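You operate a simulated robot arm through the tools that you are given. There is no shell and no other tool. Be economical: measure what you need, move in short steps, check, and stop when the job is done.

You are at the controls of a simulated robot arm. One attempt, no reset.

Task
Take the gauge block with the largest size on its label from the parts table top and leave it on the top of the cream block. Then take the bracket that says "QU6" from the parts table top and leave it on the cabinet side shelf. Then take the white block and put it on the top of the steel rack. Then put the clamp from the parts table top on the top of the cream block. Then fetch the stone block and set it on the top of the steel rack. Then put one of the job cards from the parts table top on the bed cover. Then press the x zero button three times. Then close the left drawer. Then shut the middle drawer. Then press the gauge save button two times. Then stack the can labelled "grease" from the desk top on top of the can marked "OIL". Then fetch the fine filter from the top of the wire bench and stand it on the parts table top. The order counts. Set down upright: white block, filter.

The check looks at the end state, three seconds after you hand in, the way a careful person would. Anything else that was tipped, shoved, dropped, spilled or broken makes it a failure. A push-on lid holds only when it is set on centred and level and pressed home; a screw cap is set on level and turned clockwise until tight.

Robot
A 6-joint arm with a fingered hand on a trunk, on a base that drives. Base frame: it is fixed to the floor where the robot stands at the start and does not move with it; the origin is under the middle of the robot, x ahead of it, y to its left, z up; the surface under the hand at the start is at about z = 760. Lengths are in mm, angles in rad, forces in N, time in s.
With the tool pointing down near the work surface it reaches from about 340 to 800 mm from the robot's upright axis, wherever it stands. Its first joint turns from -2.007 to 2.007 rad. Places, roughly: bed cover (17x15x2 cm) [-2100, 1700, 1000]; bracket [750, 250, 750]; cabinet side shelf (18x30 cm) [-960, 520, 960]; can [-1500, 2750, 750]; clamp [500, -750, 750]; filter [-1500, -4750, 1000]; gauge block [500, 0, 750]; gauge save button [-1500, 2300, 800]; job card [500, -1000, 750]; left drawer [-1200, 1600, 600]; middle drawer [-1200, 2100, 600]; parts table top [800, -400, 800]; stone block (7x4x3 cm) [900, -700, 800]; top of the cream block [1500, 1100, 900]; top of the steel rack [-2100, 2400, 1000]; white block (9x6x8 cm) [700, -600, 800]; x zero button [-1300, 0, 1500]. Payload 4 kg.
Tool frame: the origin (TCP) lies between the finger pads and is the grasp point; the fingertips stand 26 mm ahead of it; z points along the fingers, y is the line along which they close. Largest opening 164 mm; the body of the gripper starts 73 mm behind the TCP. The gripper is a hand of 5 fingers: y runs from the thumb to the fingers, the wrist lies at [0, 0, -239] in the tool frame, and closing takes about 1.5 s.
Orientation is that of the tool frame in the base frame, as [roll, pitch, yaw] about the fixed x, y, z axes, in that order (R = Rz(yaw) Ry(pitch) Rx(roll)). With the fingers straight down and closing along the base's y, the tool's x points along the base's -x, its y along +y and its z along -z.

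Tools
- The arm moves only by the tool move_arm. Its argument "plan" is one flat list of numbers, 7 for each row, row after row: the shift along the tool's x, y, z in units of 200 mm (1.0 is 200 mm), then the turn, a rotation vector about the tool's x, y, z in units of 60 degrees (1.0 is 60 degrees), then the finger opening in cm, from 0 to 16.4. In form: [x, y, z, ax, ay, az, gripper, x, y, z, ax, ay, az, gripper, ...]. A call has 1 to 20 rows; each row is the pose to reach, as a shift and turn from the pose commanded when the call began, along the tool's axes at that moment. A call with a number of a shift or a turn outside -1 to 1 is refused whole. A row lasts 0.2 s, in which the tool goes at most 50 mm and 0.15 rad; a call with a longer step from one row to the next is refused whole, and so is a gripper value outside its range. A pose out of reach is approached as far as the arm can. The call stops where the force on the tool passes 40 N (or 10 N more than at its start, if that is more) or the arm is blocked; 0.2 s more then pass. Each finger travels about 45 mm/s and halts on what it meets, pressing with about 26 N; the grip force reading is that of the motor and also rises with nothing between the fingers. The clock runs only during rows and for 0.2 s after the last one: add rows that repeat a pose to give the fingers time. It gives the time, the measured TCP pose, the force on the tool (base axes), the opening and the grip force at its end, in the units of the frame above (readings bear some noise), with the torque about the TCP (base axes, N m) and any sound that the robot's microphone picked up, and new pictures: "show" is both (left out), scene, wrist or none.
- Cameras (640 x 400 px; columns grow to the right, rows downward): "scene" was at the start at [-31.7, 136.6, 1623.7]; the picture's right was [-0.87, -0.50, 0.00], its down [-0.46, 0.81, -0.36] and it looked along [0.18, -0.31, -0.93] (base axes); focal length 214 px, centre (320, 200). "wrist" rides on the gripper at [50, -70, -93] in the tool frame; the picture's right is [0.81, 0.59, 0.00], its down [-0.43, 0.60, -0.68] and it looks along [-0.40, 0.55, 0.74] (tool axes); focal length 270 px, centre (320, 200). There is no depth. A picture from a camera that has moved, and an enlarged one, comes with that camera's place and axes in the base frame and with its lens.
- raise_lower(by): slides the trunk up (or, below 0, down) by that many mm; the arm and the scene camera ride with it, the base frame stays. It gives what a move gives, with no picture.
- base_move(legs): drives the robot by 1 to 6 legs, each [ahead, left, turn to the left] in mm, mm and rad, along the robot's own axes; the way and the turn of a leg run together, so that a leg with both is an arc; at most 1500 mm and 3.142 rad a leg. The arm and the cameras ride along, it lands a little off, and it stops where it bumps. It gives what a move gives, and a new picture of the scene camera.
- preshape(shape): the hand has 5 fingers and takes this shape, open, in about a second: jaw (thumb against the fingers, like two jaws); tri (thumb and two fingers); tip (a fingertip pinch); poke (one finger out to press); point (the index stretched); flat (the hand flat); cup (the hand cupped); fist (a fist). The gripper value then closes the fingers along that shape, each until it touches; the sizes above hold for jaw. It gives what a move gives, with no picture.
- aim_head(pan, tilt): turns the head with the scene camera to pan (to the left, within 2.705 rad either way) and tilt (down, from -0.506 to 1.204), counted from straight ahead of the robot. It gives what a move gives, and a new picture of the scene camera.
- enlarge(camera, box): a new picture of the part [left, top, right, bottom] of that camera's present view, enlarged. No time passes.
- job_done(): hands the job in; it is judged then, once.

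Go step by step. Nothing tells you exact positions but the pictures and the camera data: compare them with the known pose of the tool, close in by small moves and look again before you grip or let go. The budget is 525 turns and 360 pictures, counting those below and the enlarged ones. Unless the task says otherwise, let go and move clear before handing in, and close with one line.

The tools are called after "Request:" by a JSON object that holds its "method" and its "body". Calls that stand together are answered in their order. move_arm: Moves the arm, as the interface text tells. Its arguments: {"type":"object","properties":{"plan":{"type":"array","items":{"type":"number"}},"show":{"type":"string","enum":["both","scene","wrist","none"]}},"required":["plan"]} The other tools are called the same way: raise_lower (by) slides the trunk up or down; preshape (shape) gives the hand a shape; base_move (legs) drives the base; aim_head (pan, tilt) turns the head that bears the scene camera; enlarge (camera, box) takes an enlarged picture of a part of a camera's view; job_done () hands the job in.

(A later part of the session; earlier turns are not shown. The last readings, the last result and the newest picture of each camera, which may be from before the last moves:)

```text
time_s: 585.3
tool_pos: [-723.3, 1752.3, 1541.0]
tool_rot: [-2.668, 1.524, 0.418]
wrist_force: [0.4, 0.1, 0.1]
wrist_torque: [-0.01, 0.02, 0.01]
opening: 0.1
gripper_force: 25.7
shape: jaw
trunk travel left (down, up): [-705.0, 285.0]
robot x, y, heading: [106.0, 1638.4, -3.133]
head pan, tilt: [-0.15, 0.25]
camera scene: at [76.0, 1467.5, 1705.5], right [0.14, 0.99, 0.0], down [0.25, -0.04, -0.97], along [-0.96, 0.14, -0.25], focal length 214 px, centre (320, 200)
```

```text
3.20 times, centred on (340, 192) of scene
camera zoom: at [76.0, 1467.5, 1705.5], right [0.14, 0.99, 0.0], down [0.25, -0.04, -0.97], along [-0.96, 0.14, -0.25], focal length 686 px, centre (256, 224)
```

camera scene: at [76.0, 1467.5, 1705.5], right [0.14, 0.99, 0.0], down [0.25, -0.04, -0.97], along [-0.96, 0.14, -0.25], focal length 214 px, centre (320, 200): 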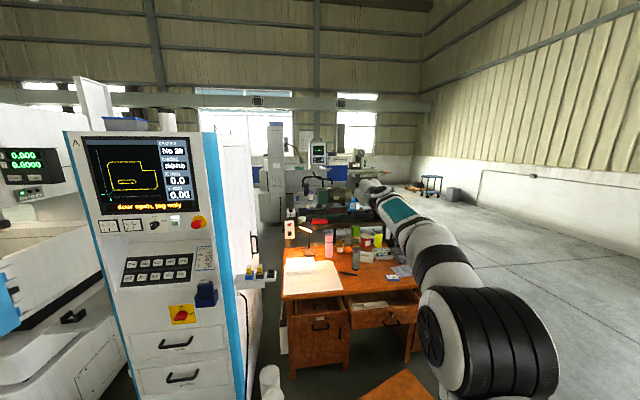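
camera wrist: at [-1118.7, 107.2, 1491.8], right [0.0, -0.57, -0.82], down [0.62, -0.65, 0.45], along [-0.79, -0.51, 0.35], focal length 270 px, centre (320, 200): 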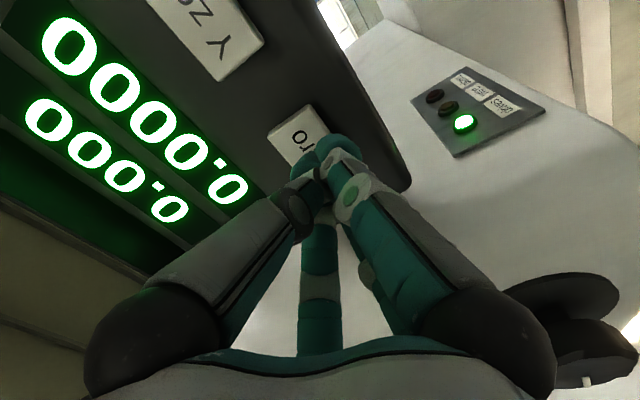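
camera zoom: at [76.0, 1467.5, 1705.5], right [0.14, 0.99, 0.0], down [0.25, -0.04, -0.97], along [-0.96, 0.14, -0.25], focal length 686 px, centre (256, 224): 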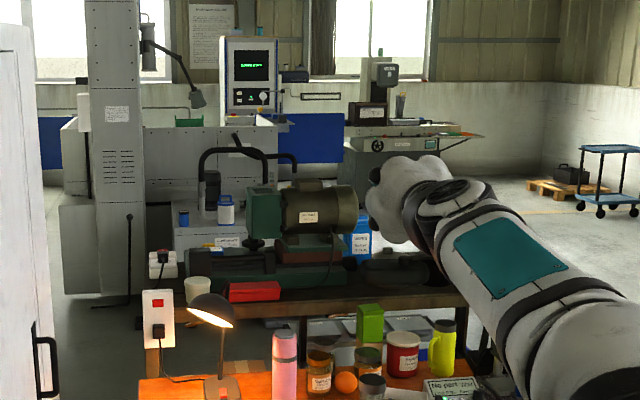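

Request:
{"method": "raise_lower", "body": {"by": -400}}

Request:
{"method": "raise_lower", "body": {"by": -290}}

Request:
{"method": "aim_head", "body": {"pan": -0.25, "tilt": 0.2}}

Request:
{"method": "enlarge", "body": {"camera": "scene", "box": [240, 170, 440, 295]}}

```text
time_s: 589.1
tool_pos: [-724.2, 1751.8, 1139.7]
tool_rot: [-2.668, 1.521, 0.418]
wrist_force: [0.6, -0.1, 0.2]
wrist_torque: [0.0, 0.02, 0.01]
opening: 0.0
gripper_force: 25.9
shape: jaw
trunk travel left (down, up): [-305.0, 685.0]
robot x, y, heading: [106.2, 1639.6, -3.135]
head pan, tilt: [-0.15, 0.25]
```

```text
time_s: 592.0
tool_pos: [-724.7, 1750.8, 849.8]
tool_rot: [-2.666, 1.523, 0.419]
wrist_force: [0.3, 0.0, 0.7]
wrist_torque: [-0.05, 0.0, -0.01]
opening: 0.1
gripper_force: 25.8
shape: jaw
trunk travel left (down, up): [-15.0, 975.0]
robot x, y, heading: [105.6, 1638.9, -3.135]
head pan, tilt: [-0.15, 0.25]
```

```text
time_s: 592.7
tool_pos: [-724.4, 1751.7, 850.0]
tool_rot: [-2.667, 1.521, 0.418]
wrist_force: [0.0, -0.3, -0.3]
wrist_torque: [-0.01, 0.01, 0.0]
opening: 0.0
gripper_force: 26.1
shape: jaw
trunk travel left (down, up): [-15.0, 975.0]
robot x, y, heading: [107.6, 1637.9, -3.136]
head pan, tilt: [-0.25, 0.201]
camera scene: at [78.0, 1476.5, 1020.1], right [0.24, 0.97, 0.0], down [0.19, -0.05, -0.98], along [-0.95, 0.24, -0.2], focal length 214 px, centre (320, 200)
```

scene: 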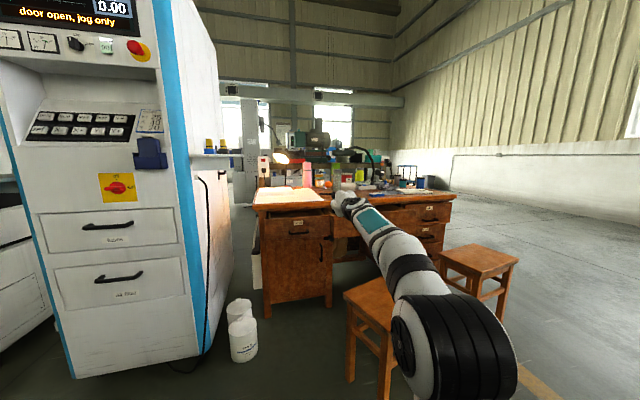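

```text
3.20 times, centred on (340, 232) of scene
camera zoom: at [78.0, 1476.5, 1020.1], right [0.24, 0.97, 0.0], down [0.19, -0.05, -0.98], along [-0.95, 0.24, -0.2], focal length 686 px, centre (256, 96)
```

zoom: 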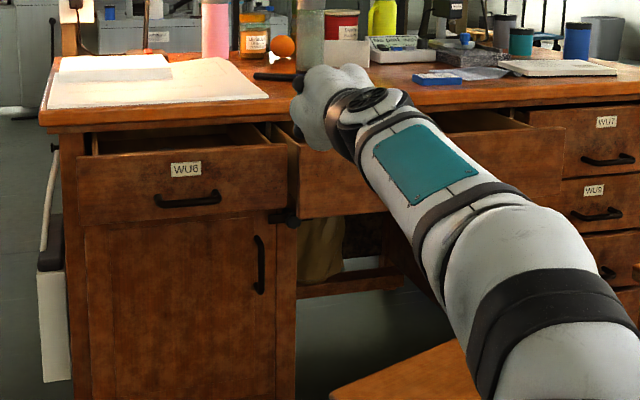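

Left drawer WU6's front is at x≈-1010, y≈1632, z 586–708 with its handle at z≈622. I bring the hand to z≈678, retracted and shifted right.

Request:
{"method": "move_arm", "body": {"plan": [0, 0, -0.2, 0, 0, 0, 0, 0, -0.05, -0.4, 0, 0, 0, 0, 0.15, -0.15, -0.5, 0, 0, 0, 0, 0.35, -0.25, -0.5, 0, 0, 0, 0, 0.55, -0.35, -0.5, 0, 0, 0, 0, 0.75, -0.4, -0.5, 0, 0, 0, 0, 0.86, -0.4, -0.5, 0, 0, 0, 0], "show": "none"}}

```text
time_s: 594.3
tool_pos: [-644.3, 1823.0, 796.6]
tool_rot: [-3.105, 1.427, -0.034]
wrist_force: [-0.6, -0.2, -0.7]
wrist_torque: [-0.03, -0.01, -0.01]
opening: 0.0
gripper_force: 26.0
shape: jaw
out of reach, approached as far as the arm can: row 3, 4, 5, 6, 7
trunk travel left (down, up): [-15.0, 975.0]
robot x, y, heading: [107.0, 1640.1, -3.133]
head pan, tilt: [-0.25, 0.201]
```

A slightly down-tilted hand (~70°) is needed at this height. Lower while pitching down a little.

Request:
{"method": "move_arm", "body": {"plan": [0.12, 0, 0.02, 0, 0.08, 0, 0, 0.25, 0, 0.03, 0, 0.16, 0, 0, 0.38, 0, 0.05, 0, 0.22, 0, 0, 0.5, 0, 0.07, 0, 0.26, 0, 0, 0.6, 0, 0.08, 0, 0.28, 0, 0], "show": "none"}}

```text
time_s: 595.5
tool_pos: [-639.7, 1820.8, 673.4]
tool_rot: [-3.128, 1.132, -0.058]
wrist_force: [-0.1, 0.9, -0.1]
wrist_torque: [0.0, -0.01, -0.02]
opening: 0.1
gripper_force: 25.6
shape: jaw
trunk travel left (down, up): [-15.0, 975.0]
robot x, y, heading: [107.3, 1635.6, -3.137]
head pan, tilt: [-0.25, 0.201]
```

Shift the arm 80 mm further right so the base can stay clear of the stool.

Request:
{"method": "move_arm", "body": {"plan": [-0.03, -0.15, 0, 0, 0, 0, 0, -0.05, -0.3, 0, 0, 0, 0, 0, -0.05, -0.42, 0, 0, 0, 0, 0], "show": "none"}}

Request:
{"method": "base_move", "body": {"legs": [[0, 275, 0], [250, 0, 0]]}}

Request:
{"method": "aim_head", "body": {"pan": -0.3, "tilt": 0.5}}

```text
time_s: 596.3
tool_pos: [-635.1, 1907.3, 683.8]
tool_rot: [-3.127, 1.134, -0.056]
wrist_force: [0.4, 0.9, 0.3]
wrist_torque: [0.01, -0.03, -0.04]
opening: 0.0
gripper_force: 26.1
shape: jaw
trunk travel left (down, up): [-15.0, 975.0]
robot x, y, heading: [108.3, 1642.1, -3.133]
head pan, tilt: [-0.25, 0.201]
```

```text
time_s: 599.6
tool_pos: [-885.6, 1631.9, 684.6]
tool_rot: [-3.129, 1.133, -0.056]
wrist_force: [-0.1, -1.2, 0.9]
wrist_torque: [-0.03, -0.03, 0.0]
opening: 0.0
gripper_force: 25.4
shape: jaw
trunk travel left (down, up): [-15.0, 975.0]
robot x, y, heading: [-146.0, 1361.0, -3.13]
head pan, tilt: [-0.25, 0.201]
camera scene: at [-172.1, 1202.1, 1020.1], right [0.24, 0.97, 0.0], down [0.19, -0.05, -0.98], along [-0.95, 0.23, -0.2], focal length 214 px, centre (320, 200)
```

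scene: 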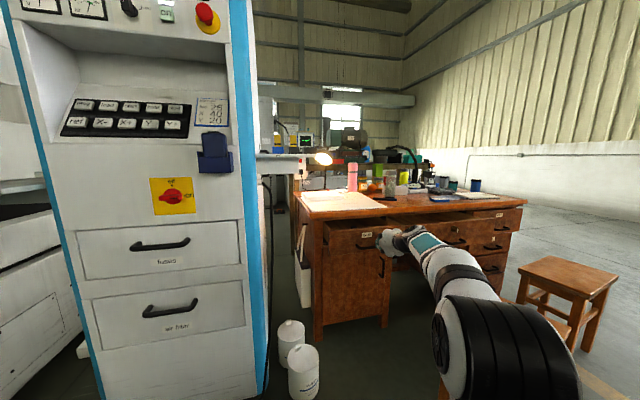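

```text
time_s: 600.4
tool_pos: [-886.3, 1632.7, 683.6]
tool_rot: [-3.13, 1.133, -0.057]
wrist_force: [0.4, -0.2, 0.9]
wrist_torque: [-0.01, 0.0, 0.01]
opening: 0.0
gripper_force: 26.0
shape: jaw
trunk travel left (down, up): [-15.0, 975.0]
robot x, y, heading: [-145.3, 1363.1, -3.134]
head pan, tilt: [-0.3, 0.499]
camera scene: at [-168.7, 1206.0, 992.5], right [0.29, 0.96, 0.0], down [0.46, -0.14, -0.88], along [-0.84, 0.25, -0.48], focal length 214 px, centre (320, 200)
```

scene: 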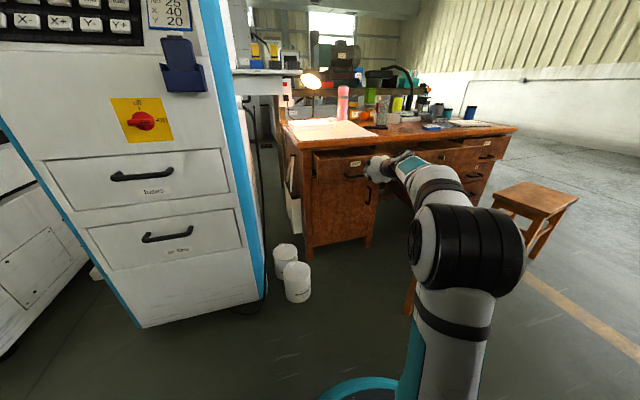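

Request:
{"method": "enlarge", "body": {"camera": "scene", "box": [290, 120, 450, 220]}}

Request:
{"method": "enlarge", "body": {"camera": "wrist", "box": [0, 0, 640, 400]}}

```text
4.00 times, centred on (370, 170) of scene
camera zoom: at [-168.7, 1206.0, 992.5], right [0.29, 0.96, 0.0], down [0.46, -0.14, -0.88], along [-0.84, 0.25, -0.48], focal length 858 px, centre (120, 320)
```

zoom: 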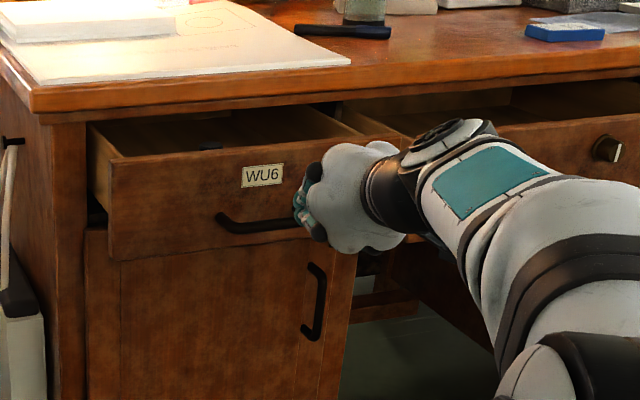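

```text
1.00 times, centred on (320, 200) of wrist (not enlarged: the box is as wide or as high as the picture)
camera zoom: at [-775.7, 1693.6, 676.8], right [0.3, -0.61, -0.74], down [0.39, -0.63, 0.68], along [-0.87, -0.49, 0.05], focal length 270 px, centre (320, 200)
```

zoom: 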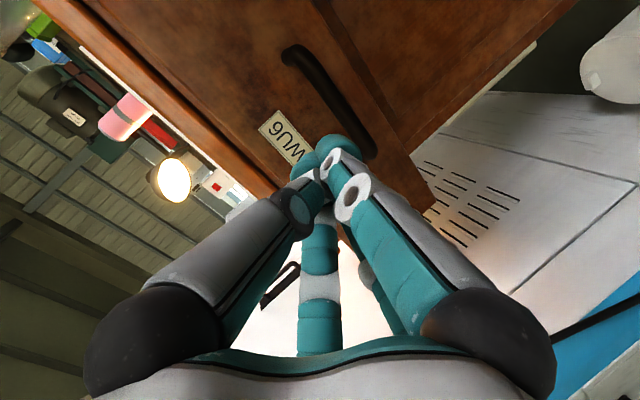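

Drawer centre y≈1628; my tip is above the handle. I push straight along -x in small steps.

Request:
{"method": "move_arm", "body": {"plan": [-0.085, 0.011, 0.181, 0, 0, 0, 0, -0.169, 0.023, 0.362, 0, 0, 0, 0, -0.201, 0.027, 0.429, 0, 0, 0, 0, -0.233, 0.031, 0.497, 0, 0, 0, 0, -0.265, 0.036, 0.565, 0, 0, 0, 0, -0.297, 0.04, 0.633, 0, 0, 0, 0, -0.328, 0.044, 0.7, 0, 0, 0, 0, -0.36, 0.048, 0.768, 0, 0, 0, 0], "show": "scene"}}

```text
time_s: 602.2
tool_pos: [-1057.2, 1635.2, 684.8]
tool_rot: [-3.127, 1.135, -0.056]
wrist_force: [-0.2, -0.1, 1.1]
wrist_torque: [0.01, -0.02, -0.02]
opening: 0.0
gripper_force: 26.3
shape: jaw
trunk travel left (down, up): [-15.0, 975.0]
robot x, y, heading: [-141.6, 1368.4, -3.13]
head pan, tilt: [-0.3, 0.499]
camera scene: at [-168.7, 1206.0, 992.5], right [0.29, 0.96, 0.0], down [0.46, -0.14, -0.88], along [-0.84, 0.25, -0.48], focal length 214 px, centre (320, 200)
```

scene: 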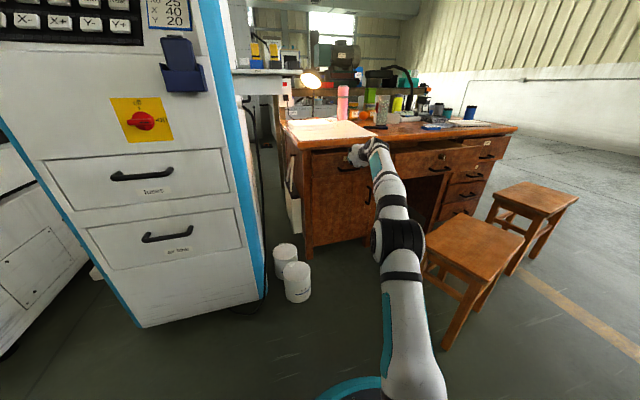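

Request:
{"method": "enlarge", "body": {"camera": "scene", "box": [280, 110, 408, 190]}}

```text
5.00 times, centred on (344, 150) of scene
camera zoom: at [-168.7, 1206.0, 992.5], right [0.29, 0.96, 0.0], down [0.46, -0.14, -0.88], along [-0.84, 0.25, -0.48], focal length 1072 px, centre (200, 450)
```

zoom: 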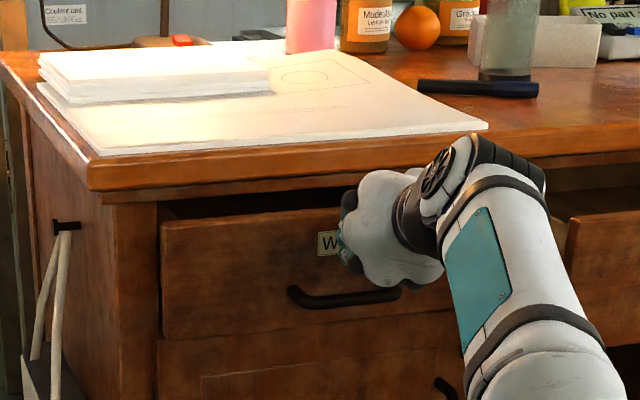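

It slides in well. Continue until it stops.

Request:
{"method": "move_arm", "body": {"plan": [-0.021, 0.003, 0.045, 0, 0, 0, 0, -0.042, 0.006, 0.09, 0, 0, 0, 0, -0.064, 0.009, 0.136, 0, 0, 0, 0, -0.085, 0.011, 0.181, 0, 0, 0, 0, -0.106, 0.014, 0.226, 0, 0, 0, 0, -0.127, 0.017, 0.27, 0, 0, 0, 0], "show": "none"}}

Request:
{"method": "enlarge", "body": {"camera": "scene", "box": [280, 110, 408, 190]}}

```text
time_s: 603.6
tool_pos: [-1077.8, 1630.8, 670.9]
tool_rot: [-3.127, 1.135, -0.053]
wrist_force: [2.4, 1.1, 0.9]
wrist_torque: [-0.07, 0.02, -0.01]
opening: 0.0
gripper_force: 26.1
shape: jaw
out of reach, approached as far as the arm can: row 2, 3, 4, 5, 6
trunk travel left (down, up): [-15.0, 975.0]
robot x, y, heading: [-145.3, 1362.7, -3.13]
head pan, tilt: [-0.3, 0.499]
```

```text
5.00 times, centred on (344, 150) of scene
camera zoom: at [-168.6, 1206.0, 992.4], right [0.29, 0.96, 0.0], down [0.46, -0.14, -0.88], along [-0.84, 0.25, -0.48], focal length 1072 px, centre (200, 450)
```

zoom: 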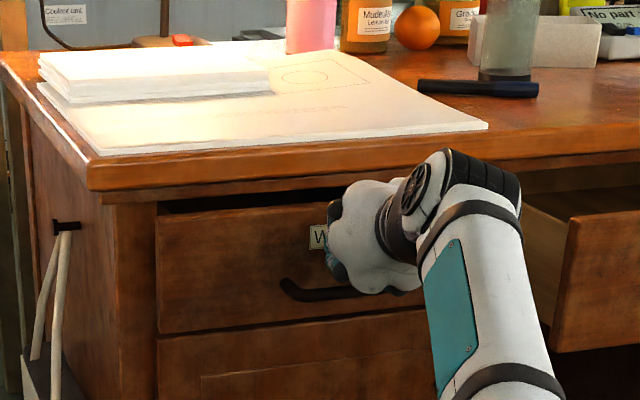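

Reach limit. I retract a little, move the base ahead 110 mm and push again with the arm.

Request:
{"method": "move_arm", "body": {"plan": [0.05, -0.007, -0.11, 0, 0, 0, 0, 0.085, -0.014, -0.25, 0, 0, 0, 0, 0.12, -0.02, -0.4, 0, 0, 0, 0], "show": "none"}}

Request:
{"method": "base_move", "body": {"legs": [[105, 0, 0]]}}

```text
time_s: 604.4
tool_pos: [-995.8, 1629.6, 684.7]
tool_rot: [-3.13, 1.131, -0.056]
wrist_force: [1.5, 0.0, -0.8]
wrist_torque: [-0.02, 0.02, -0.03]
opening: 0.0
gripper_force: 26.1
shape: jaw
trunk travel left (down, up): [-15.0, 975.0]
robot x, y, heading: [-144.3, 1366.7, -3.132]
head pan, tilt: [-0.3, 0.499]
```

```text
time_s: 605.6
tool_pos: [-1100.9, 1627.3, 685.4]
tool_rot: [-3.13, 1.133, -0.053]
wrist_force: [-0.7, 0.7, 0.8]
wrist_torque: [0.02, 0.0, -0.01]
opening: 0.0
gripper_force: 25.8
shape: jaw
trunk travel left (down, up): [-15.0, 975.0]
robot x, y, heading: [-246.1, 1365.6, -3.131]
head pan, tilt: [-0.3, 0.499]
camera scene: at [-273.7, 1205.1, 992.4], right [0.29, 0.96, 0.0], down [0.46, -0.14, -0.88], along [-0.84, 0.25, -0.48], focal length 214 px, centre (320, 200)
```

scene: 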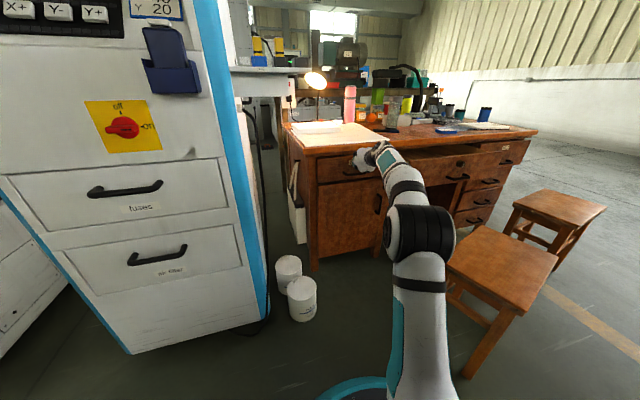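

Request:
{"method": "move_arm", "body": {"plan": [-0.011, 0.002, 0.023, 0, 0, 0, 0, -0.021, 0.003, 0.045, 0, 0, 0, 0, -0.032, 0.005, 0.068, 0, 0, 0, 0, -0.042, 0.006, 0.09, 0, 0, 0, 0, -0.053, 0.008, 0.113, 0, 0, 0, 0, -0.064, 0.009, 0.136, 0, 0, 0, 0], "show": "none"}}

Request:
{"method": "enlarge", "body": {"camera": "scene", "box": [280, 110, 408, 190]}}

```text
time_s: 606.4
tool_pos: [-1111.0, 1629.1, 684.9]
tool_rot: [-3.127, 1.13, -0.053]
wrist_force: [20.9, -5.2, 0.9]
wrist_torque: [0.01, 0.02, 0.16]
opening: 0.0
gripper_force: 26.7
shape: jaw
trunk travel left (down, up): [-15.0, 975.0]
robot x, y, heading: [-247.4, 1364.1, -3.135]
head pan, tilt: [-0.3, 0.499]
stopped in row 3: the force on the tool passed its limit at 48 N (the readings are from after the stop); the commanded pose is now the measured one
```

```text
5.00 times, centred on (344, 150) of scene
camera zoom: at [-271.6, 1204.6, 992.5], right [0.29, 0.96, 0.0], down [0.46, -0.14, -0.88], along [-0.84, 0.25, -0.48], focal length 1072 px, centre (200, 450)
```

zoom: 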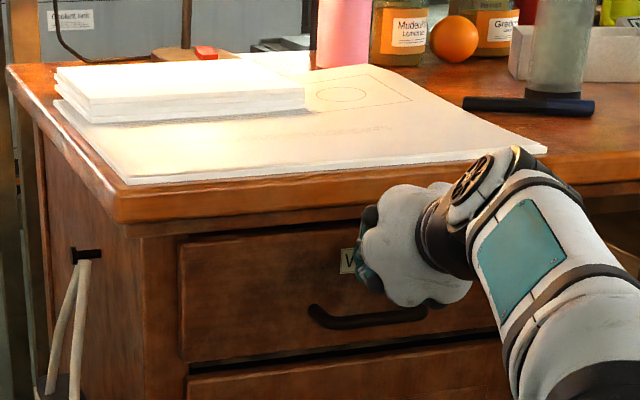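

It hit its stop. Retreat and check that it's flush.

Request:
{"method": "move_arm", "body": {"plan": [0.05, -0.007, -0.11, 0, 0, 0, 0, 0.13, -0.017, -0.27, 0, 0, 0, 0, 0.21, -0.028, -0.45, 0, 0, 0, 0], "show": "none"}}

Request:
{"method": "enlarge", "body": {"camera": "scene", "box": [270, 110, 430, 210]}}

```text
time_s: 607.2
tool_pos: [-1012.1, 1629.6, 684.3]
tool_rot: [-3.127, 1.127, -0.054]
wrist_force: [-1.4, -0.6, -1.1]
wrist_torque: [-0.01, 0.01, -0.01]
opening: 0.0
gripper_force: 25.9
shape: jaw
trunk travel left (down, up): [-15.0, 975.0]
robot x, y, heading: [-248.3, 1368.8, -3.132]
head pan, tilt: [-0.3, 0.499]
```

```text
4.00 times, centred on (350, 160) of scene
camera zoom: at [-273.5, 1205.1, 992.4], right [0.29, 0.96, 0.0], down [0.46, -0.14, -0.88], along [-0.84, 0.25, -0.48], focal length 858 px, centre (200, 360)
```

zoom: 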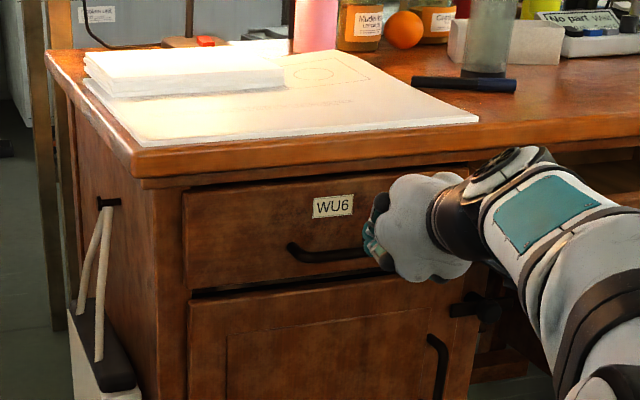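

Left drawer is flush. The middle drawer's front is at x≈-1015, y 1830…2360 (knob at y≈2090). I'll push it near y≈1930, reaching past the stool. First retract and swing the arm right.

Request:
{"method": "move_arm", "body": {"plan": [0.09, -0.012, -0.2, 0, 0, 0, 0, 0.18, -0.024, -0.4, 0, 0, 0, 0, 0.27, -0.036, -0.6, 0, 0, 0, 0, 0.36, -0.2, -0.7, 0, 0, 0, 0, 0.4, -0.4, -0.75, 0, 0, 0, 0, 0.4, -0.6, -0.8, 0, 0, 0, 0, 0.4, -0.8, -0.8, 0, 0, 0, 0, 0.4, -1, -0.8, 0, 0, 0, 0], "show": "none"}}

Request:
{"method": "move_arm", "body": {"plan": [0, -0.2, 0, 0, 0, 0, 0, 0, -0.4, 0, 0, 0, 0, 0, 0, -0.55, 0, 0, 0, 0, 0], "show": "scene"}}

```text
time_s: 609.0
tool_pos: [-820.1, 1816.7, 684.6]
tool_rot: [-3.129, 1.125, -0.055]
wrist_force: [0.3, 0.7, 1.3]
wrist_torque: [0.01, 0.02, 0.02]
opening: 0.1
gripper_force: 26.4
shape: jaw
trunk travel left (down, up): [-15.0, 975.0]
robot x, y, heading: [-247.9, 1364.9, -3.137]
head pan, tilt: [-0.3, 0.499]
```

```text
time_s: 609.8
tool_pos: [-814.8, 1925.9, 682.3]
tool_rot: [-3.131, 1.128, -0.054]
wrist_force: [-0.1, 0.0, 0.5]
wrist_torque: [-0.01, -0.01, -0.01]
opening: 0.0
gripper_force: 26.0
shape: jaw
trunk travel left (down, up): [-15.0, 975.0]
robot x, y, heading: [-247.3, 1362.6, -3.126]
head pan, tilt: [-0.3, 0.499]
camera scene: at [-273.1, 1204.9, 992.4], right [0.29, 0.96, 0.0], down [0.46, -0.14, -0.88], along [-0.84, 0.25, -0.48], focal length 214 px, centre (320, 200)
```

scene: 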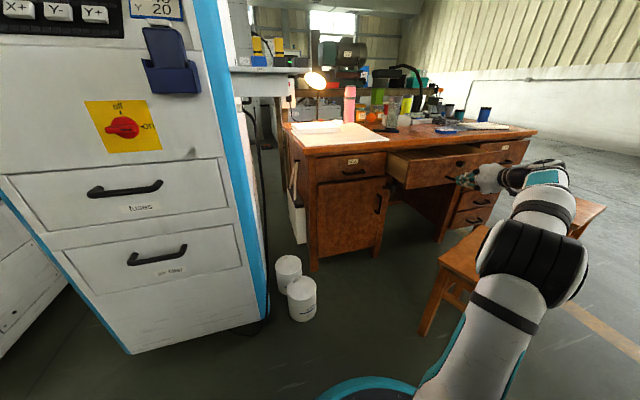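

Request:
{"method": "enlarge", "body": {"camera": "scene", "box": [300, 120, 540, 270]}}

Request:
{"method": "enlarge", "body": {"camera": "wrist", "box": [0, 0, 640, 400]}}

```text
2.67 times, centred on (420, 195) of scene
camera zoom: at [-273.1, 1204.9, 992.4], right [0.29, 0.96, 0.0], down [0.46, -0.14, -0.88], along [-0.84, 0.25, -0.48], focal length 572 px, centre (53, 213)
```

zoom: 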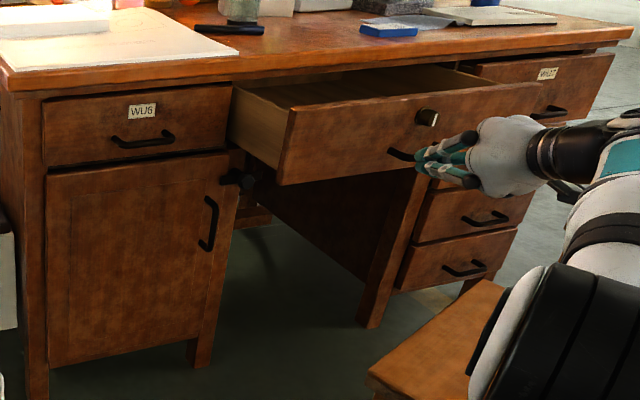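

```text
1.00 times, centred on (320, 200) of wrist (not enlarged: the box is as wide or as high as the picture)
camera zoom: at [-704.1, 1987.7, 675.7], right [0.31, -0.61, -0.73], down [0.39, -0.63, 0.68], along [-0.87, -0.49, 0.04], focal length 270 px, centre (320, 200)
```

zoom: 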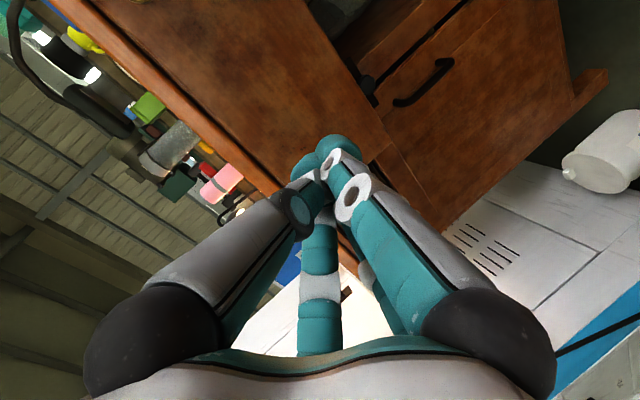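

The face spans z 581…690; I lower the tip to z≈640 and bring the base ahead 115 mm.

Request:
{"method": "move_arm", "body": {"plan": [0.07, 0, 0.035, 0, 0, 0, 0, 0.145, 0, 0.069, 0, 0, 0, 0], "show": "none"}}

Request:
{"method": "base_move", "body": {"legs": [[115, 0, 0]]}}

```text
time_s: 610.4
tool_pos: [-816.7, 1926.5, 651.1]
tool_rot: [-3.138, 1.122, -0.067]
wrist_force: [0.1, -0.6, -0.2]
wrist_torque: [-0.04, -0.03, -0.02]
opening: 0.0
gripper_force: 26.5
shape: jaw
trunk travel left (down, up): [-15.0, 975.0]
robot x, y, heading: [-244.0, 1364.5, -3.133]
head pan, tilt: [-0.3, 0.499]
```

```text
time_s: 611.6
tool_pos: [-932.6, 1926.1, 651.6]
tool_rot: [-3.138, 1.122, -0.063]
wrist_force: [0.6, -0.2, -0.7]
wrist_torque: [0.04, 0.0, 0.0]
opening: 0.1
gripper_force: 25.9
shape: jaw
trunk travel left (down, up): [-15.0, 975.0]
robot x, y, heading: [-362.7, 1364.3, -3.137]
head pan, tilt: [-0.3, 0.499]
camera scene: at [-388.8, 1204.1, 992.4], right [0.29, 0.96, 0.0], down [0.46, -0.14, -0.88], along [-0.84, 0.25, -0.48], focal length 214 px, centre (320, 200)
```

scene: 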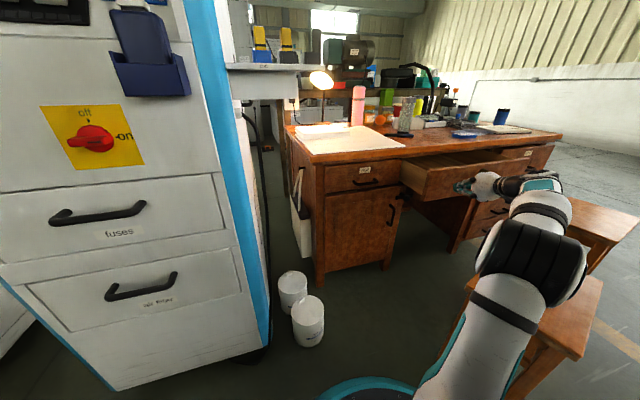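

Push the middle drawer along -x.

Request:
{"method": "move_arm", "body": {"plan": [-0.043, 0.006, 0.09, 0, 0, 0, 0, -0.087, 0.012, 0.18, 0, 0, 0, 0, -0.11, 0.015, 0.225, 0, 0, 0, 0, -0.141, 0.02, 0.293, 0, 0, 0, 0, -0.174, 0.024, 0.36, 0, 0, 0, 0, -0.206, 0.028, 0.428, 0, 0, 0, 0, -0.239, 0.033, 0.495, 0, 0, 0, 0, -0.271, 0.037, 0.563, 0, 0, 0, 0, -0.304, 0.042, 0.63, 0, 0, 0, 0], "show": "none"}}

Request:
{"method": "enlarge", "body": {"camera": "scene", "box": [330, 120, 570, 270]}}

```text
time_s: 613.6
tool_pos: [-1073.5, 1926.0, 650.9]
tool_rot: [3.141, 1.122, -0.064]
wrist_force: [0.4, -0.3, -0.4]
wrist_torque: [-0.01, -0.02, 0.04]
opening: 0.0
gripper_force: 26.3
shape: jaw
trunk travel left (down, up): [-15.0, 975.0]
robot x, y, heading: [-367.5, 1361.0, -3.137]
head pan, tilt: [-0.3, 0.499]
```

```text
2.67 times, centred on (450, 195) of scene
camera zoom: at [-388.8, 1204.1, 992.4], right [0.29, 0.96, 0.0], down [0.46, -0.14, -0.88], along [-0.84, 0.25, -0.48], focal length 572 px, centre (-27, 213)
```

zoom: 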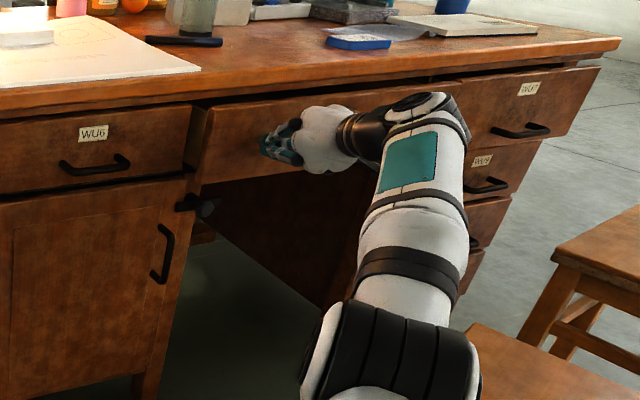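

Good, nearly closed. Continue to its stop.

Request:
{"method": "move_arm", "body": {"plan": [-0.022, 0.003, 0.045, 0, 0, 0, 0, -0.043, 0.006, 0.09, 0, 0, 0, 0, -0.065, 0.009, 0.135, 0, 0, 0, 0, -0.087, 0.012, 0.18, 0, 0, 0, 0, -0.11, 0.015, 0.225, 0, 0, 0, 0], "show": "none"}}

Request:
{"method": "enlarge", "body": {"camera": "scene", "box": [330, 120, 570, 270]}}

```text
time_s: 614.8
tool_pos: [-1102.4, 1919.3, 643.5]
tool_rot: [-3.141, 1.122, -0.063]
wrist_force: [-0.6, 0.6, 0.6]
wrist_torque: [-0.03, -0.01, 0.0]
opening: 0.1
gripper_force: 26.4
shape: jaw
out of reach, approached as far as the arm can: row 3, 4, 5
trunk travel left (down, up): [-15.0, 975.0]
robot x, y, heading: [-364.9, 1362.5, -3.13]
head pan, tilt: [-0.3, 0.499]
```

```text
2.67 times, centred on (450, 195) of scene
camera zoom: at [-388.8, 1204.1, 992.4], right [0.29, 0.96, 0.0], down [0.46, -0.14, -0.88], along [-0.84, 0.25, -0.48], focal length 572 px, centre (-27, 213)
```

zoom: 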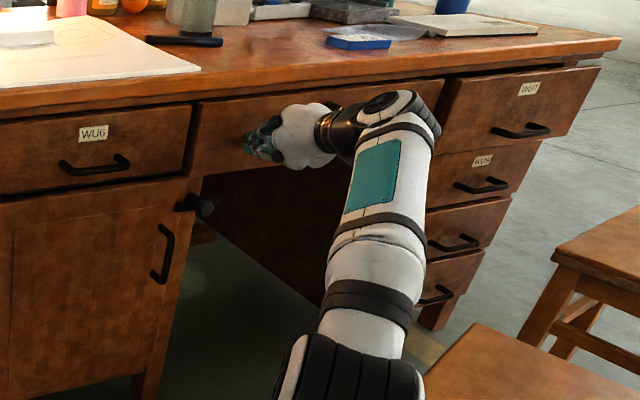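

Request:
{"method": "move_arm", "body": {"plan": [0.043, -0.006, -0.09, 0, 0, 0, 0, 0.1, -0.014, -0.25, 0, 0, 0, 0, 0.13, -0.018, -0.4, 0, 0, 0, 0], "show": "none"}}

Request:
{"method": "base_move", "body": {"legs": [[55, 0, 0]]}}

```text
time_s: 615.6
tool_pos: [-1020.2, 1917.0, 655.0]
tool_rot: [-3.137, 1.122, -0.062]
wrist_force: [-0.3, -0.9, -1.4]
wrist_torque: [0.05, 0.05, -0.01]
opening: 0.1
gripper_force: 26.4
shape: jaw
trunk travel left (down, up): [-15.0, 975.0]
robot x, y, heading: [-362.4, 1360.8, -3.136]
head pan, tilt: [-0.3, 0.499]
```

```text
time_s: 616.6
tool_pos: [-1074.3, 1917.3, 656.3]
tool_rot: [-3.139, 1.122, -0.066]
wrist_force: [-0.4, -0.3, 0.4]
wrist_torque: [-0.01, 0.03, 0.01]
opening: 0.0
gripper_force: 26.2
shape: jaw
trunk travel left (down, up): [-15.0, 975.0]
robot x, y, heading: [-415.5, 1360.0, -3.134]
head pan, tilt: [-0.3, 0.499]
camera scene: at [-443.6, 1203.7, 992.4], right [0.29, 0.96, 0.0], down [0.46, -0.14, -0.88], along [-0.84, 0.25, -0.48], focal length 214 px, centre (320, 200)
```

scene: 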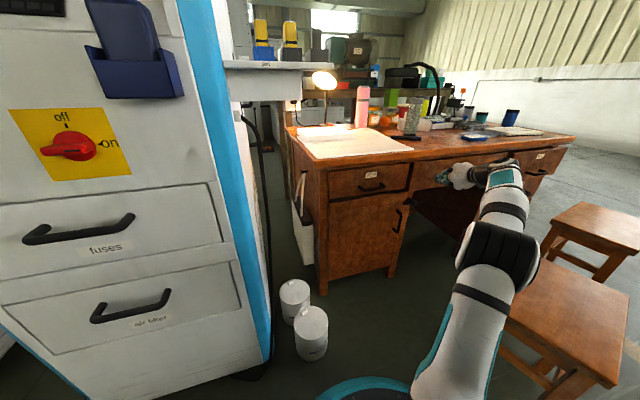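

Request:
{"method": "move_arm", "body": {"plan": [-0.033, 0.005, 0.068, 0, 0, 0, 0, -0.054, 0.008, 0.113, 0, 0, 0, 0, -0.065, 0.009, 0.135, 0, 0, 0, 0, -0.076, 0.011, 0.158, 0, 0, 0, 0, -0.087, 0.012, 0.18, 0, 0, 0, 0, -0.098, 0.014, 0.203, 0, 0, 0, 0], "show": "none"}}

Request:
{"method": "enlarge", "body": {"camera": "scene", "box": [330, 120, 570, 270]}}

```text
time_s: 617.9
tool_pos: [-1111.1, 1921.4, 655.9]
tool_rot: [-3.134, 1.121, -0.064]
wrist_force: [12.4, -4.3, 1.4]
wrist_torque: [0.02, -0.01, 0.09]
opening: 0.1
gripper_force: 26.0
shape: jaw
trunk travel left (down, up): [-15.0, 975.0]
robot x, y, heading: [-417.9, 1362.2, -3.133]
head pan, tilt: [-0.3, 0.499]
stopped in row 6: the force on the tool passed its limit at 45 N (the readings are from after the stop); the commanded pose is now the measured one
```

```text
2.67 times, centred on (450, 195) of scene
camera zoom: at [-442.3, 1203.2, 992.4], right [0.29, 0.96, 0.0], down [0.46, -0.14, -0.88], along [-0.84, 0.26, -0.48], focal length 572 px, centre (-27, 213)
```

zoom: 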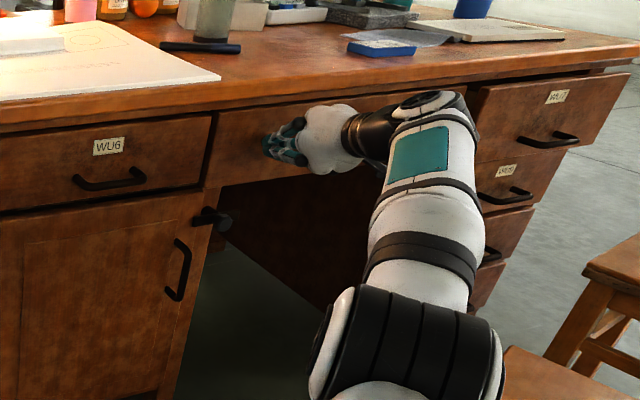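

Both drawers are at their stops. I retract, back off and raise the trunk.

Request:
{"method": "move_arm", "body": {"plan": [0.05, -0.007, -0.11, 0, 0, 0, 0, 0.13, -0.017, -0.3, 0, 0, 0, 0, 0.21, -0.028, -0.5, 0, 0, 0, 0, 0.25, 0, -0.7, 0, 0, 0, 0, 0.25, 0.2, -0.8, 0, 0, 0, 0], "show": "none"}}

Request:
{"method": "enlarge", "body": {"camera": "scene", "box": [330, 120, 570, 270]}}

Request:
{"method": "base_move", "body": {"legs": [[-520, 0, 0]]}}

Request:
{"method": "raise_lower", "body": {"by": 400}}

Request:
{"method": "raise_lower", "body": {"by": 350}}

```text
time_s: 619.1
tool_pos: [-952.1, 1869.9, 682.8]
tool_rot: [3.135, 1.113, -0.081]
wrist_force: [-0.2, 0.4, -0.7]
wrist_torque: [-0.02, 0.0, 0.06]
opening: 0.1
gripper_force: 26.0
shape: jaw
out of reach, approached as far as the arm can: row 5
trunk travel left (down, up): [-15.0, 975.0]
robot x, y, heading: [-419.2, 1362.7, -3.134]
head pan, tilt: [-0.3, 0.499]
```

```text
2.67 times, centred on (450, 195) of scene
camera zoom: at [-443.3, 1203.7, 992.4], right [0.29, 0.96, 0.0], down [0.46, -0.14, -0.88], along [-0.84, 0.25, -0.48], focal length 572 px, centre (-27, 213)
```

zoom: 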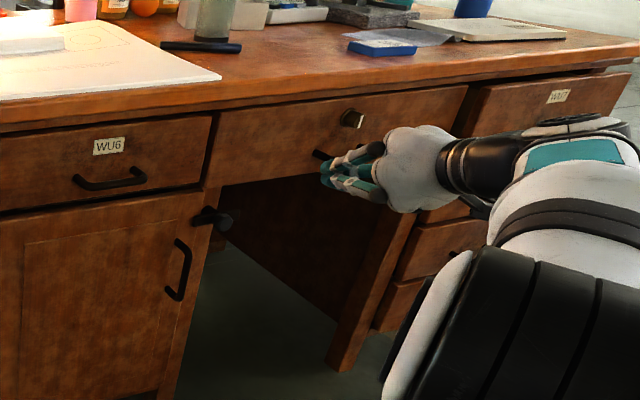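

```text
time_s: 622.2
tool_pos: [-428.2, 1876.5, 683.7]
tool_rot: [3.137, 1.112, -0.087]
wrist_force: [0.1, 0.2, 0.6]
wrist_torque: [-0.01, 0.0, 0.02]
opening: 0.0
gripper_force: 26.4
shape: jaw
trunk travel left (down, up): [-15.0, 975.0]
robot x, y, heading: [104.5, 1362.6, 3.142]
head pan, tilt: [-0.3, 0.499]
camera scene: at [76.3, 1204.5, 992.4], right [0.3, 0.95, 0.0], down [0.46, -0.14, -0.88], along [-0.84, 0.26, -0.48], focal length 214 px, centre (320, 200)
```

scene: 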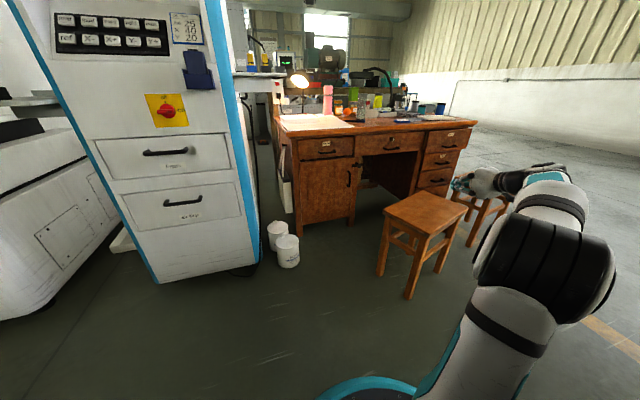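

```text
time_s: 626.0
tool_pos: [-427.8, 1876.0, 1083.6]
tool_rot: [3.137, 1.111, -0.087]
wrist_force: [-0.3, 0.5, 1.5]
wrist_torque: [-0.03, 0.0, -0.01]
opening: 0.1
gripper_force: 26.3
shape: jaw
trunk travel left (down, up): [-415.0, 575.0]
robot x, y, heading: [103.1, 1364.1, 3.142]
head pan, tilt: [-0.3, 0.499]
```

```text
time_s: 629.4
tool_pos: [-427.5, 1875.8, 1433.7]
tool_rot: [3.134, 1.112, -0.088]
wrist_force: [-0.7, 0.0, 0.5]
wrist_torque: [-0.01, -0.02, -0.01]
opening: 0.0
gripper_force: 25.9
shape: jaw
trunk travel left (down, up): [-765.0, 225.0]
robot x, y, heading: [101.7, 1361.2, 3.138]
head pan, tilt: [-0.3, 0.499]
```

Drawers are closed flush. I return the hand to pointing down, in front of the robot.

Request:
{"method": "move_arm", "body": {"plan": [0.07, 0.14, 0.02, 0, 0.14, 0, 0, 0.14, 0.28, 0.04, 0, 0.28, 0, 0, 0.21, 0.42, 0.06, 0, 0.42, 0, 0, 0.28, 0.56, 0.08, 0, 0.56, 0, 0, 0.35, 0.7, 0.1, 0, 0.7, 0, 0, 0.42, 0.84, 0.12, 0, 0.84, 0, 0, 0.487, 0.97, 0.144, 0, 0.98, 0, 0], "show": "none"}}

Request:
{"method": "move_arm", "body": {"plan": [0, 0.2, 0.1, 0, 0.08, 0, 3, 0, 0.4, 0.2, 0, 0.08, 0, 6, 0, 0.6, 0.3, 0, 0.08, 0, 8, 0, 0.8, 0.4, 0, 0.08, 0, 8, 0, 1, 0.5, 0, 0.08, 0, 8], "show": "none"}}

```text
time_s: 631.0
tool_pos: [-426.4, 1679.4, 1331.2]
tool_rot: [-3.138, 0.091, -0.081]
wrist_force: [0.0, -0.4, -0.3]
wrist_torque: [0.05, -0.02, 0.02]
opening: 0.0
gripper_force: 25.7
shape: jaw
out of reach, approached as far as the arm can: row 7
trunk travel left (down, up): [-765.0, 225.0]
robot x, y, heading: [103.0, 1361.8, 3.137]
head pan, tilt: [-0.3, 0.499]
```

```text
time_s: 632.2
tool_pos: [-451.0, 1479.9, 1231.9]
tool_rot: [3.14, 0.004, -0.081]
wrist_force: [0.1, 0.3, -0.1]
wrist_torque: [-0.01, 0.01, -0.05]
opening: 76.2
gripper_force: 0.0
shape: jaw
out of reach, approached as far as the arm can: row 1
trunk travel left (down, up): [-765.0, 225.0]
robot x, y, heading: [100.1, 1360.9, 3.14]
head pan, tilt: [-0.3, 0.499]
```

Request:
{"method": "base_move", "body": {"legs": [[0, -1100, 0], [0, -1050, 0], [1500, 0, 0], [0, 0, 1.57]]}}

Request:
{"method": "aim_head", "body": {"pan": 0.0, "tilt": 0.7}}

```text
time_s: 653.8
tool_pos: [-1493.1, 2942.8, 1232.3]
tool_rot: [3.139, 0.002, 1.525]
wrist_force: [0.2, 0.6, -0.7]
wrist_torque: [-0.01, -0.01, -0.01]
opening: 76.5
gripper_force: 0.1
shape: jaw
trunk travel left (down, up): [-765.0, 225.0]
robot x, y, heading: [-1395.8, 3501.5, -1.539]
head pan, tilt: [-0.3, 0.499]
camera scene: at [-1233.2, 3478.0, 1742.4], right [-0.96, 0.26, 0.0], down [0.13, 0.46, -0.88], along [-0.23, -0.85, -0.48], focal length 214 px, centre (320, 200)
```

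scene: 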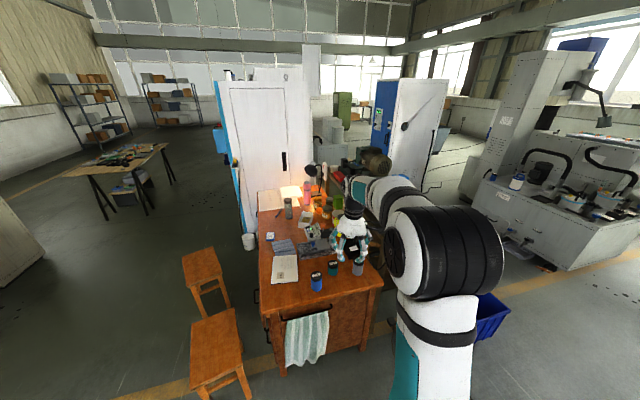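

```text
time_s: 654.6
tool_pos: [-1491.4, 2943.5, 1231.9]
tool_rot: [3.139, 0.001, 1.526]
wrist_force: [-0.1, -0.5, -1.0]
wrist_torque: [0.03, -0.02, 0.0]
opening: 76.6
gripper_force: 0.1
shape: jaw
trunk travel left (down, up): [-765.0, 225.0]
robot x, y, heading: [-1393.6, 3503.1, -1.545]
head pan, tilt: [0.0, 0.7]
camera scene: at [-1206.5, 3480.8, 1724.8], right [-1.0, -0.03, 0.0], down [-0.02, 0.64, -0.77], along [0.02, -0.76, -0.64], focal length 214 px, centre (320, 200)
```

scene: 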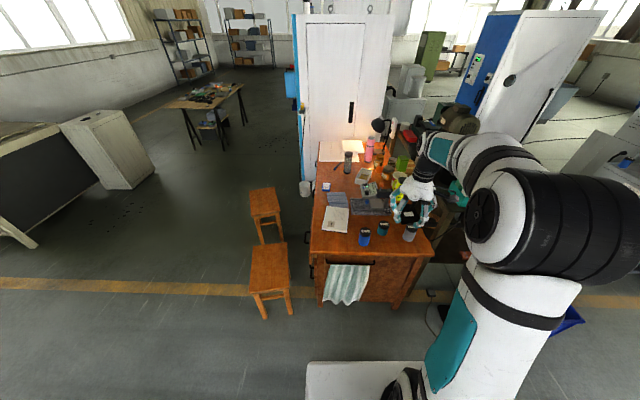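

Request:
{"method": "enlarge", "body": {"camera": "scene", "box": [300, 130, 460, 230]}}

Request:
{"method": "enlarge", "body": {"camera": "scene", "box": [310, 190, 470, 290]}}

```text
4.00 times, centred on (380, 180) of scene
camera zoom: at [-1206.5, 3480.8, 1724.8], right [-1.0, -0.03, 0.0], down [-0.02, 0.64, -0.77], along [0.02, -0.76, -0.64], focal length 858 px, centre (80, 280)
```

zoom: 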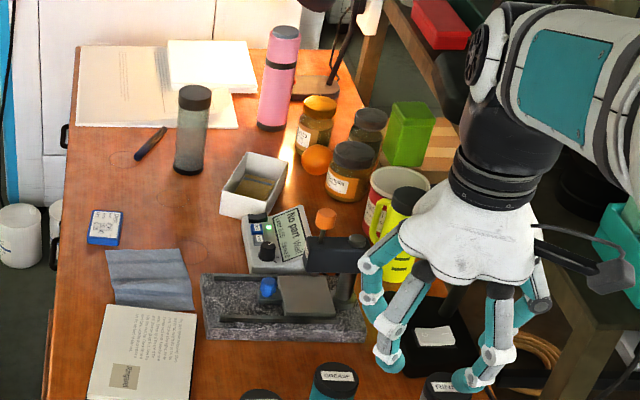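

```text
4.00 times, centred on (390, 240) of scene
camera zoom: at [-1206.5, 3480.8, 1724.8], right [-1.0, -0.03, 0.0], down [-0.02, 0.64, -0.77], along [0.02, -0.76, -0.64], focal length 858 px, centre (40, 40)
```

zoom: 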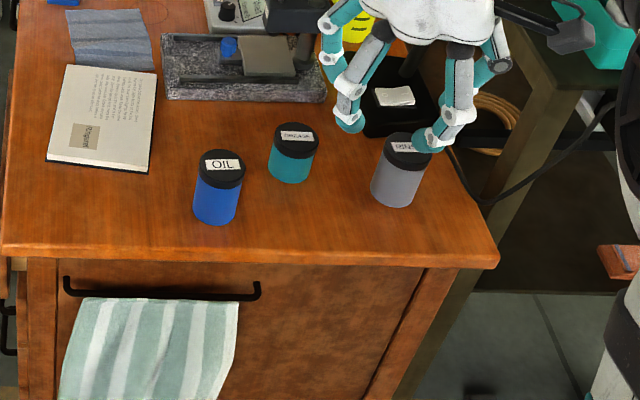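

Cans: blue "OIL", teal "GREASE", grey "RINSE". Zoom on the gauge device.

Request:
{"method": "enlarge", "body": {"camera": "scene", "box": [350, 175, 398, 205]}}

```text
13.33 times, centred on (374, 190) of scene
camera zoom: at [-1206.5, 3480.8, 1724.8], right [-1.0, -0.03, 0.0], down [-0.02, 0.64, -0.77], along [0.02, -0.76, -0.64], focal length 2860 px, centre (-400, 333)
```

zoom: 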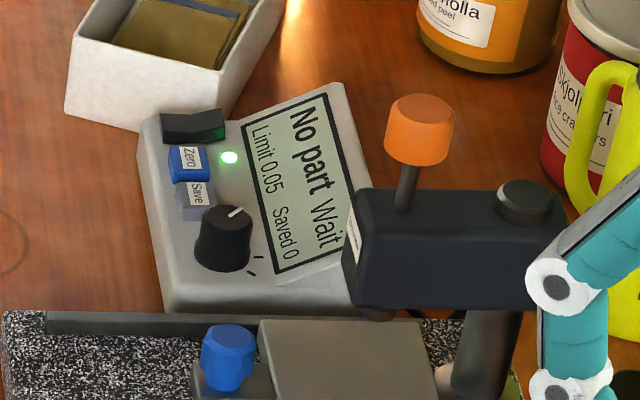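

Save is a small grey button between the blue Zero button and the black knob at ~[-1495,2254,800]. I'll press it with the single poke finger by moving the trunk. First align the base at the desk's end.

Request:
{"method": "base_move", "body": {"legs": [[0, -90, -0.026], [340, 0, 0]]}}

Request:
{"method": "aim_head", "body": {"pan": -0.05, "tilt": 0.8}}

Request:
{"method": "enlarge", "body": {"camera": "scene", "box": [290, 110, 450, 210]}}

```text
time_s: 657.5
tool_pos: [-1588.2, 2600.1, 1233.3]
tool_rot: [3.14, 0.001, 1.507]
wrist_force: [0.6, -0.1, 0.0]
wrist_torque: [0.04, 0.01, 0.01]
opening: 76.9
gripper_force: 0.1
shape: jaw
trunk travel left (down, up): [-765.0, 225.0]
robot x, y, heading: [-1481.3, 3155.4, -1.553]
head pan, tilt: [0.0, 0.7]
camera scene: at [-1293.7, 3133.0, 1724.7], right [-1.0, -0.02, 0.0], down [-0.01, 0.64, -0.76], along [0.01, -0.76, -0.64], focal length 214 px, centre (320, 200)
```

scene: 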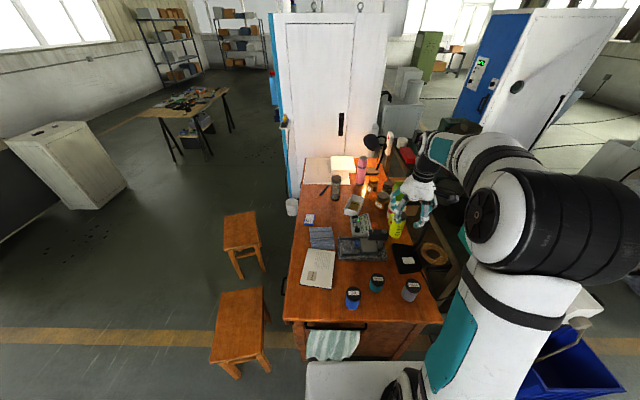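

```text
time_s: 658.2
tool_pos: [-1589.3, 2600.4, 1231.9]
tool_rot: [3.139, 0.003, 1.507]
wrist_force: [0.4, 0.1, 0.5]
wrist_torque: [0.0, 0.0, 0.04]
opening: 76.7
gripper_force: 0.1
shape: jaw
trunk travel left (down, up): [-765.0, 225.0]
robot x, y, heading: [-1475.0, 3156.4, -1.552]
head pan, tilt: [-0.051, 0.799]
camera scene: at [-1297.8, 3138.6, 1716.5], right [-1.0, 0.03, 0.0], down [0.03, 0.72, -0.7], along [-0.02, -0.7, -0.72], focal length 214 px, centre (320, 200)
```

scene: 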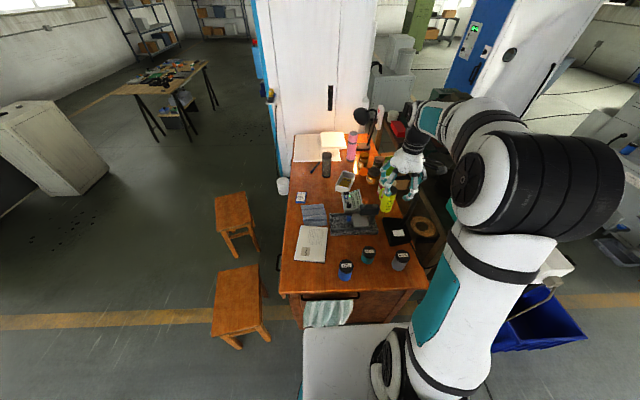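

```text
4.00 times, centred on (370, 160) of scene
camera zoom: at [-1297.8, 3138.6, 1716.5], right [-1.0, 0.03, 0.0], down [0.03, 0.72, -0.7], along [-0.02, -0.7, -0.72], focal length 858 px, centre (120, 360)
```

zoom: 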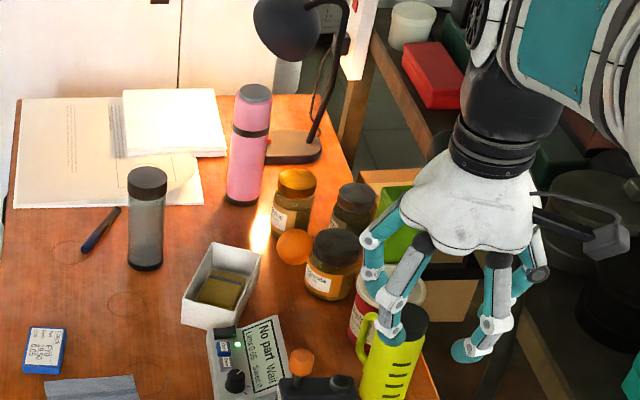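

Request:
{"method": "enlarge", "body": {"camera": "scene", "box": [330, 180, 394, 220]}}

```text
10.00 times, centred on (362, 200) of scene
camera zoom: at [-1297.8, 3138.6, 1716.5], right [-1.0, 0.03, 0.0], down [0.03, 0.72, -0.7], along [-0.02, -0.7, -0.72], focal length 2145 px, centre (-100, 200)
```

zoom: 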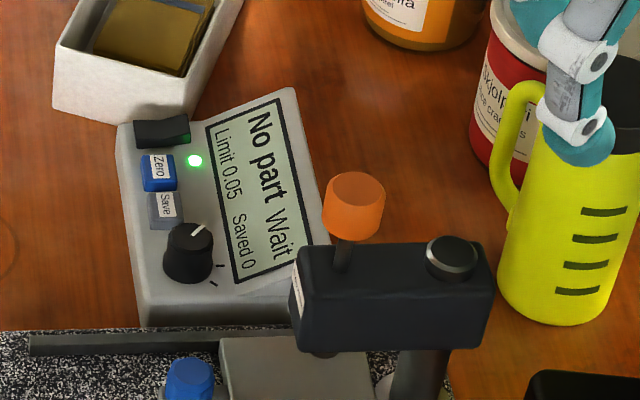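

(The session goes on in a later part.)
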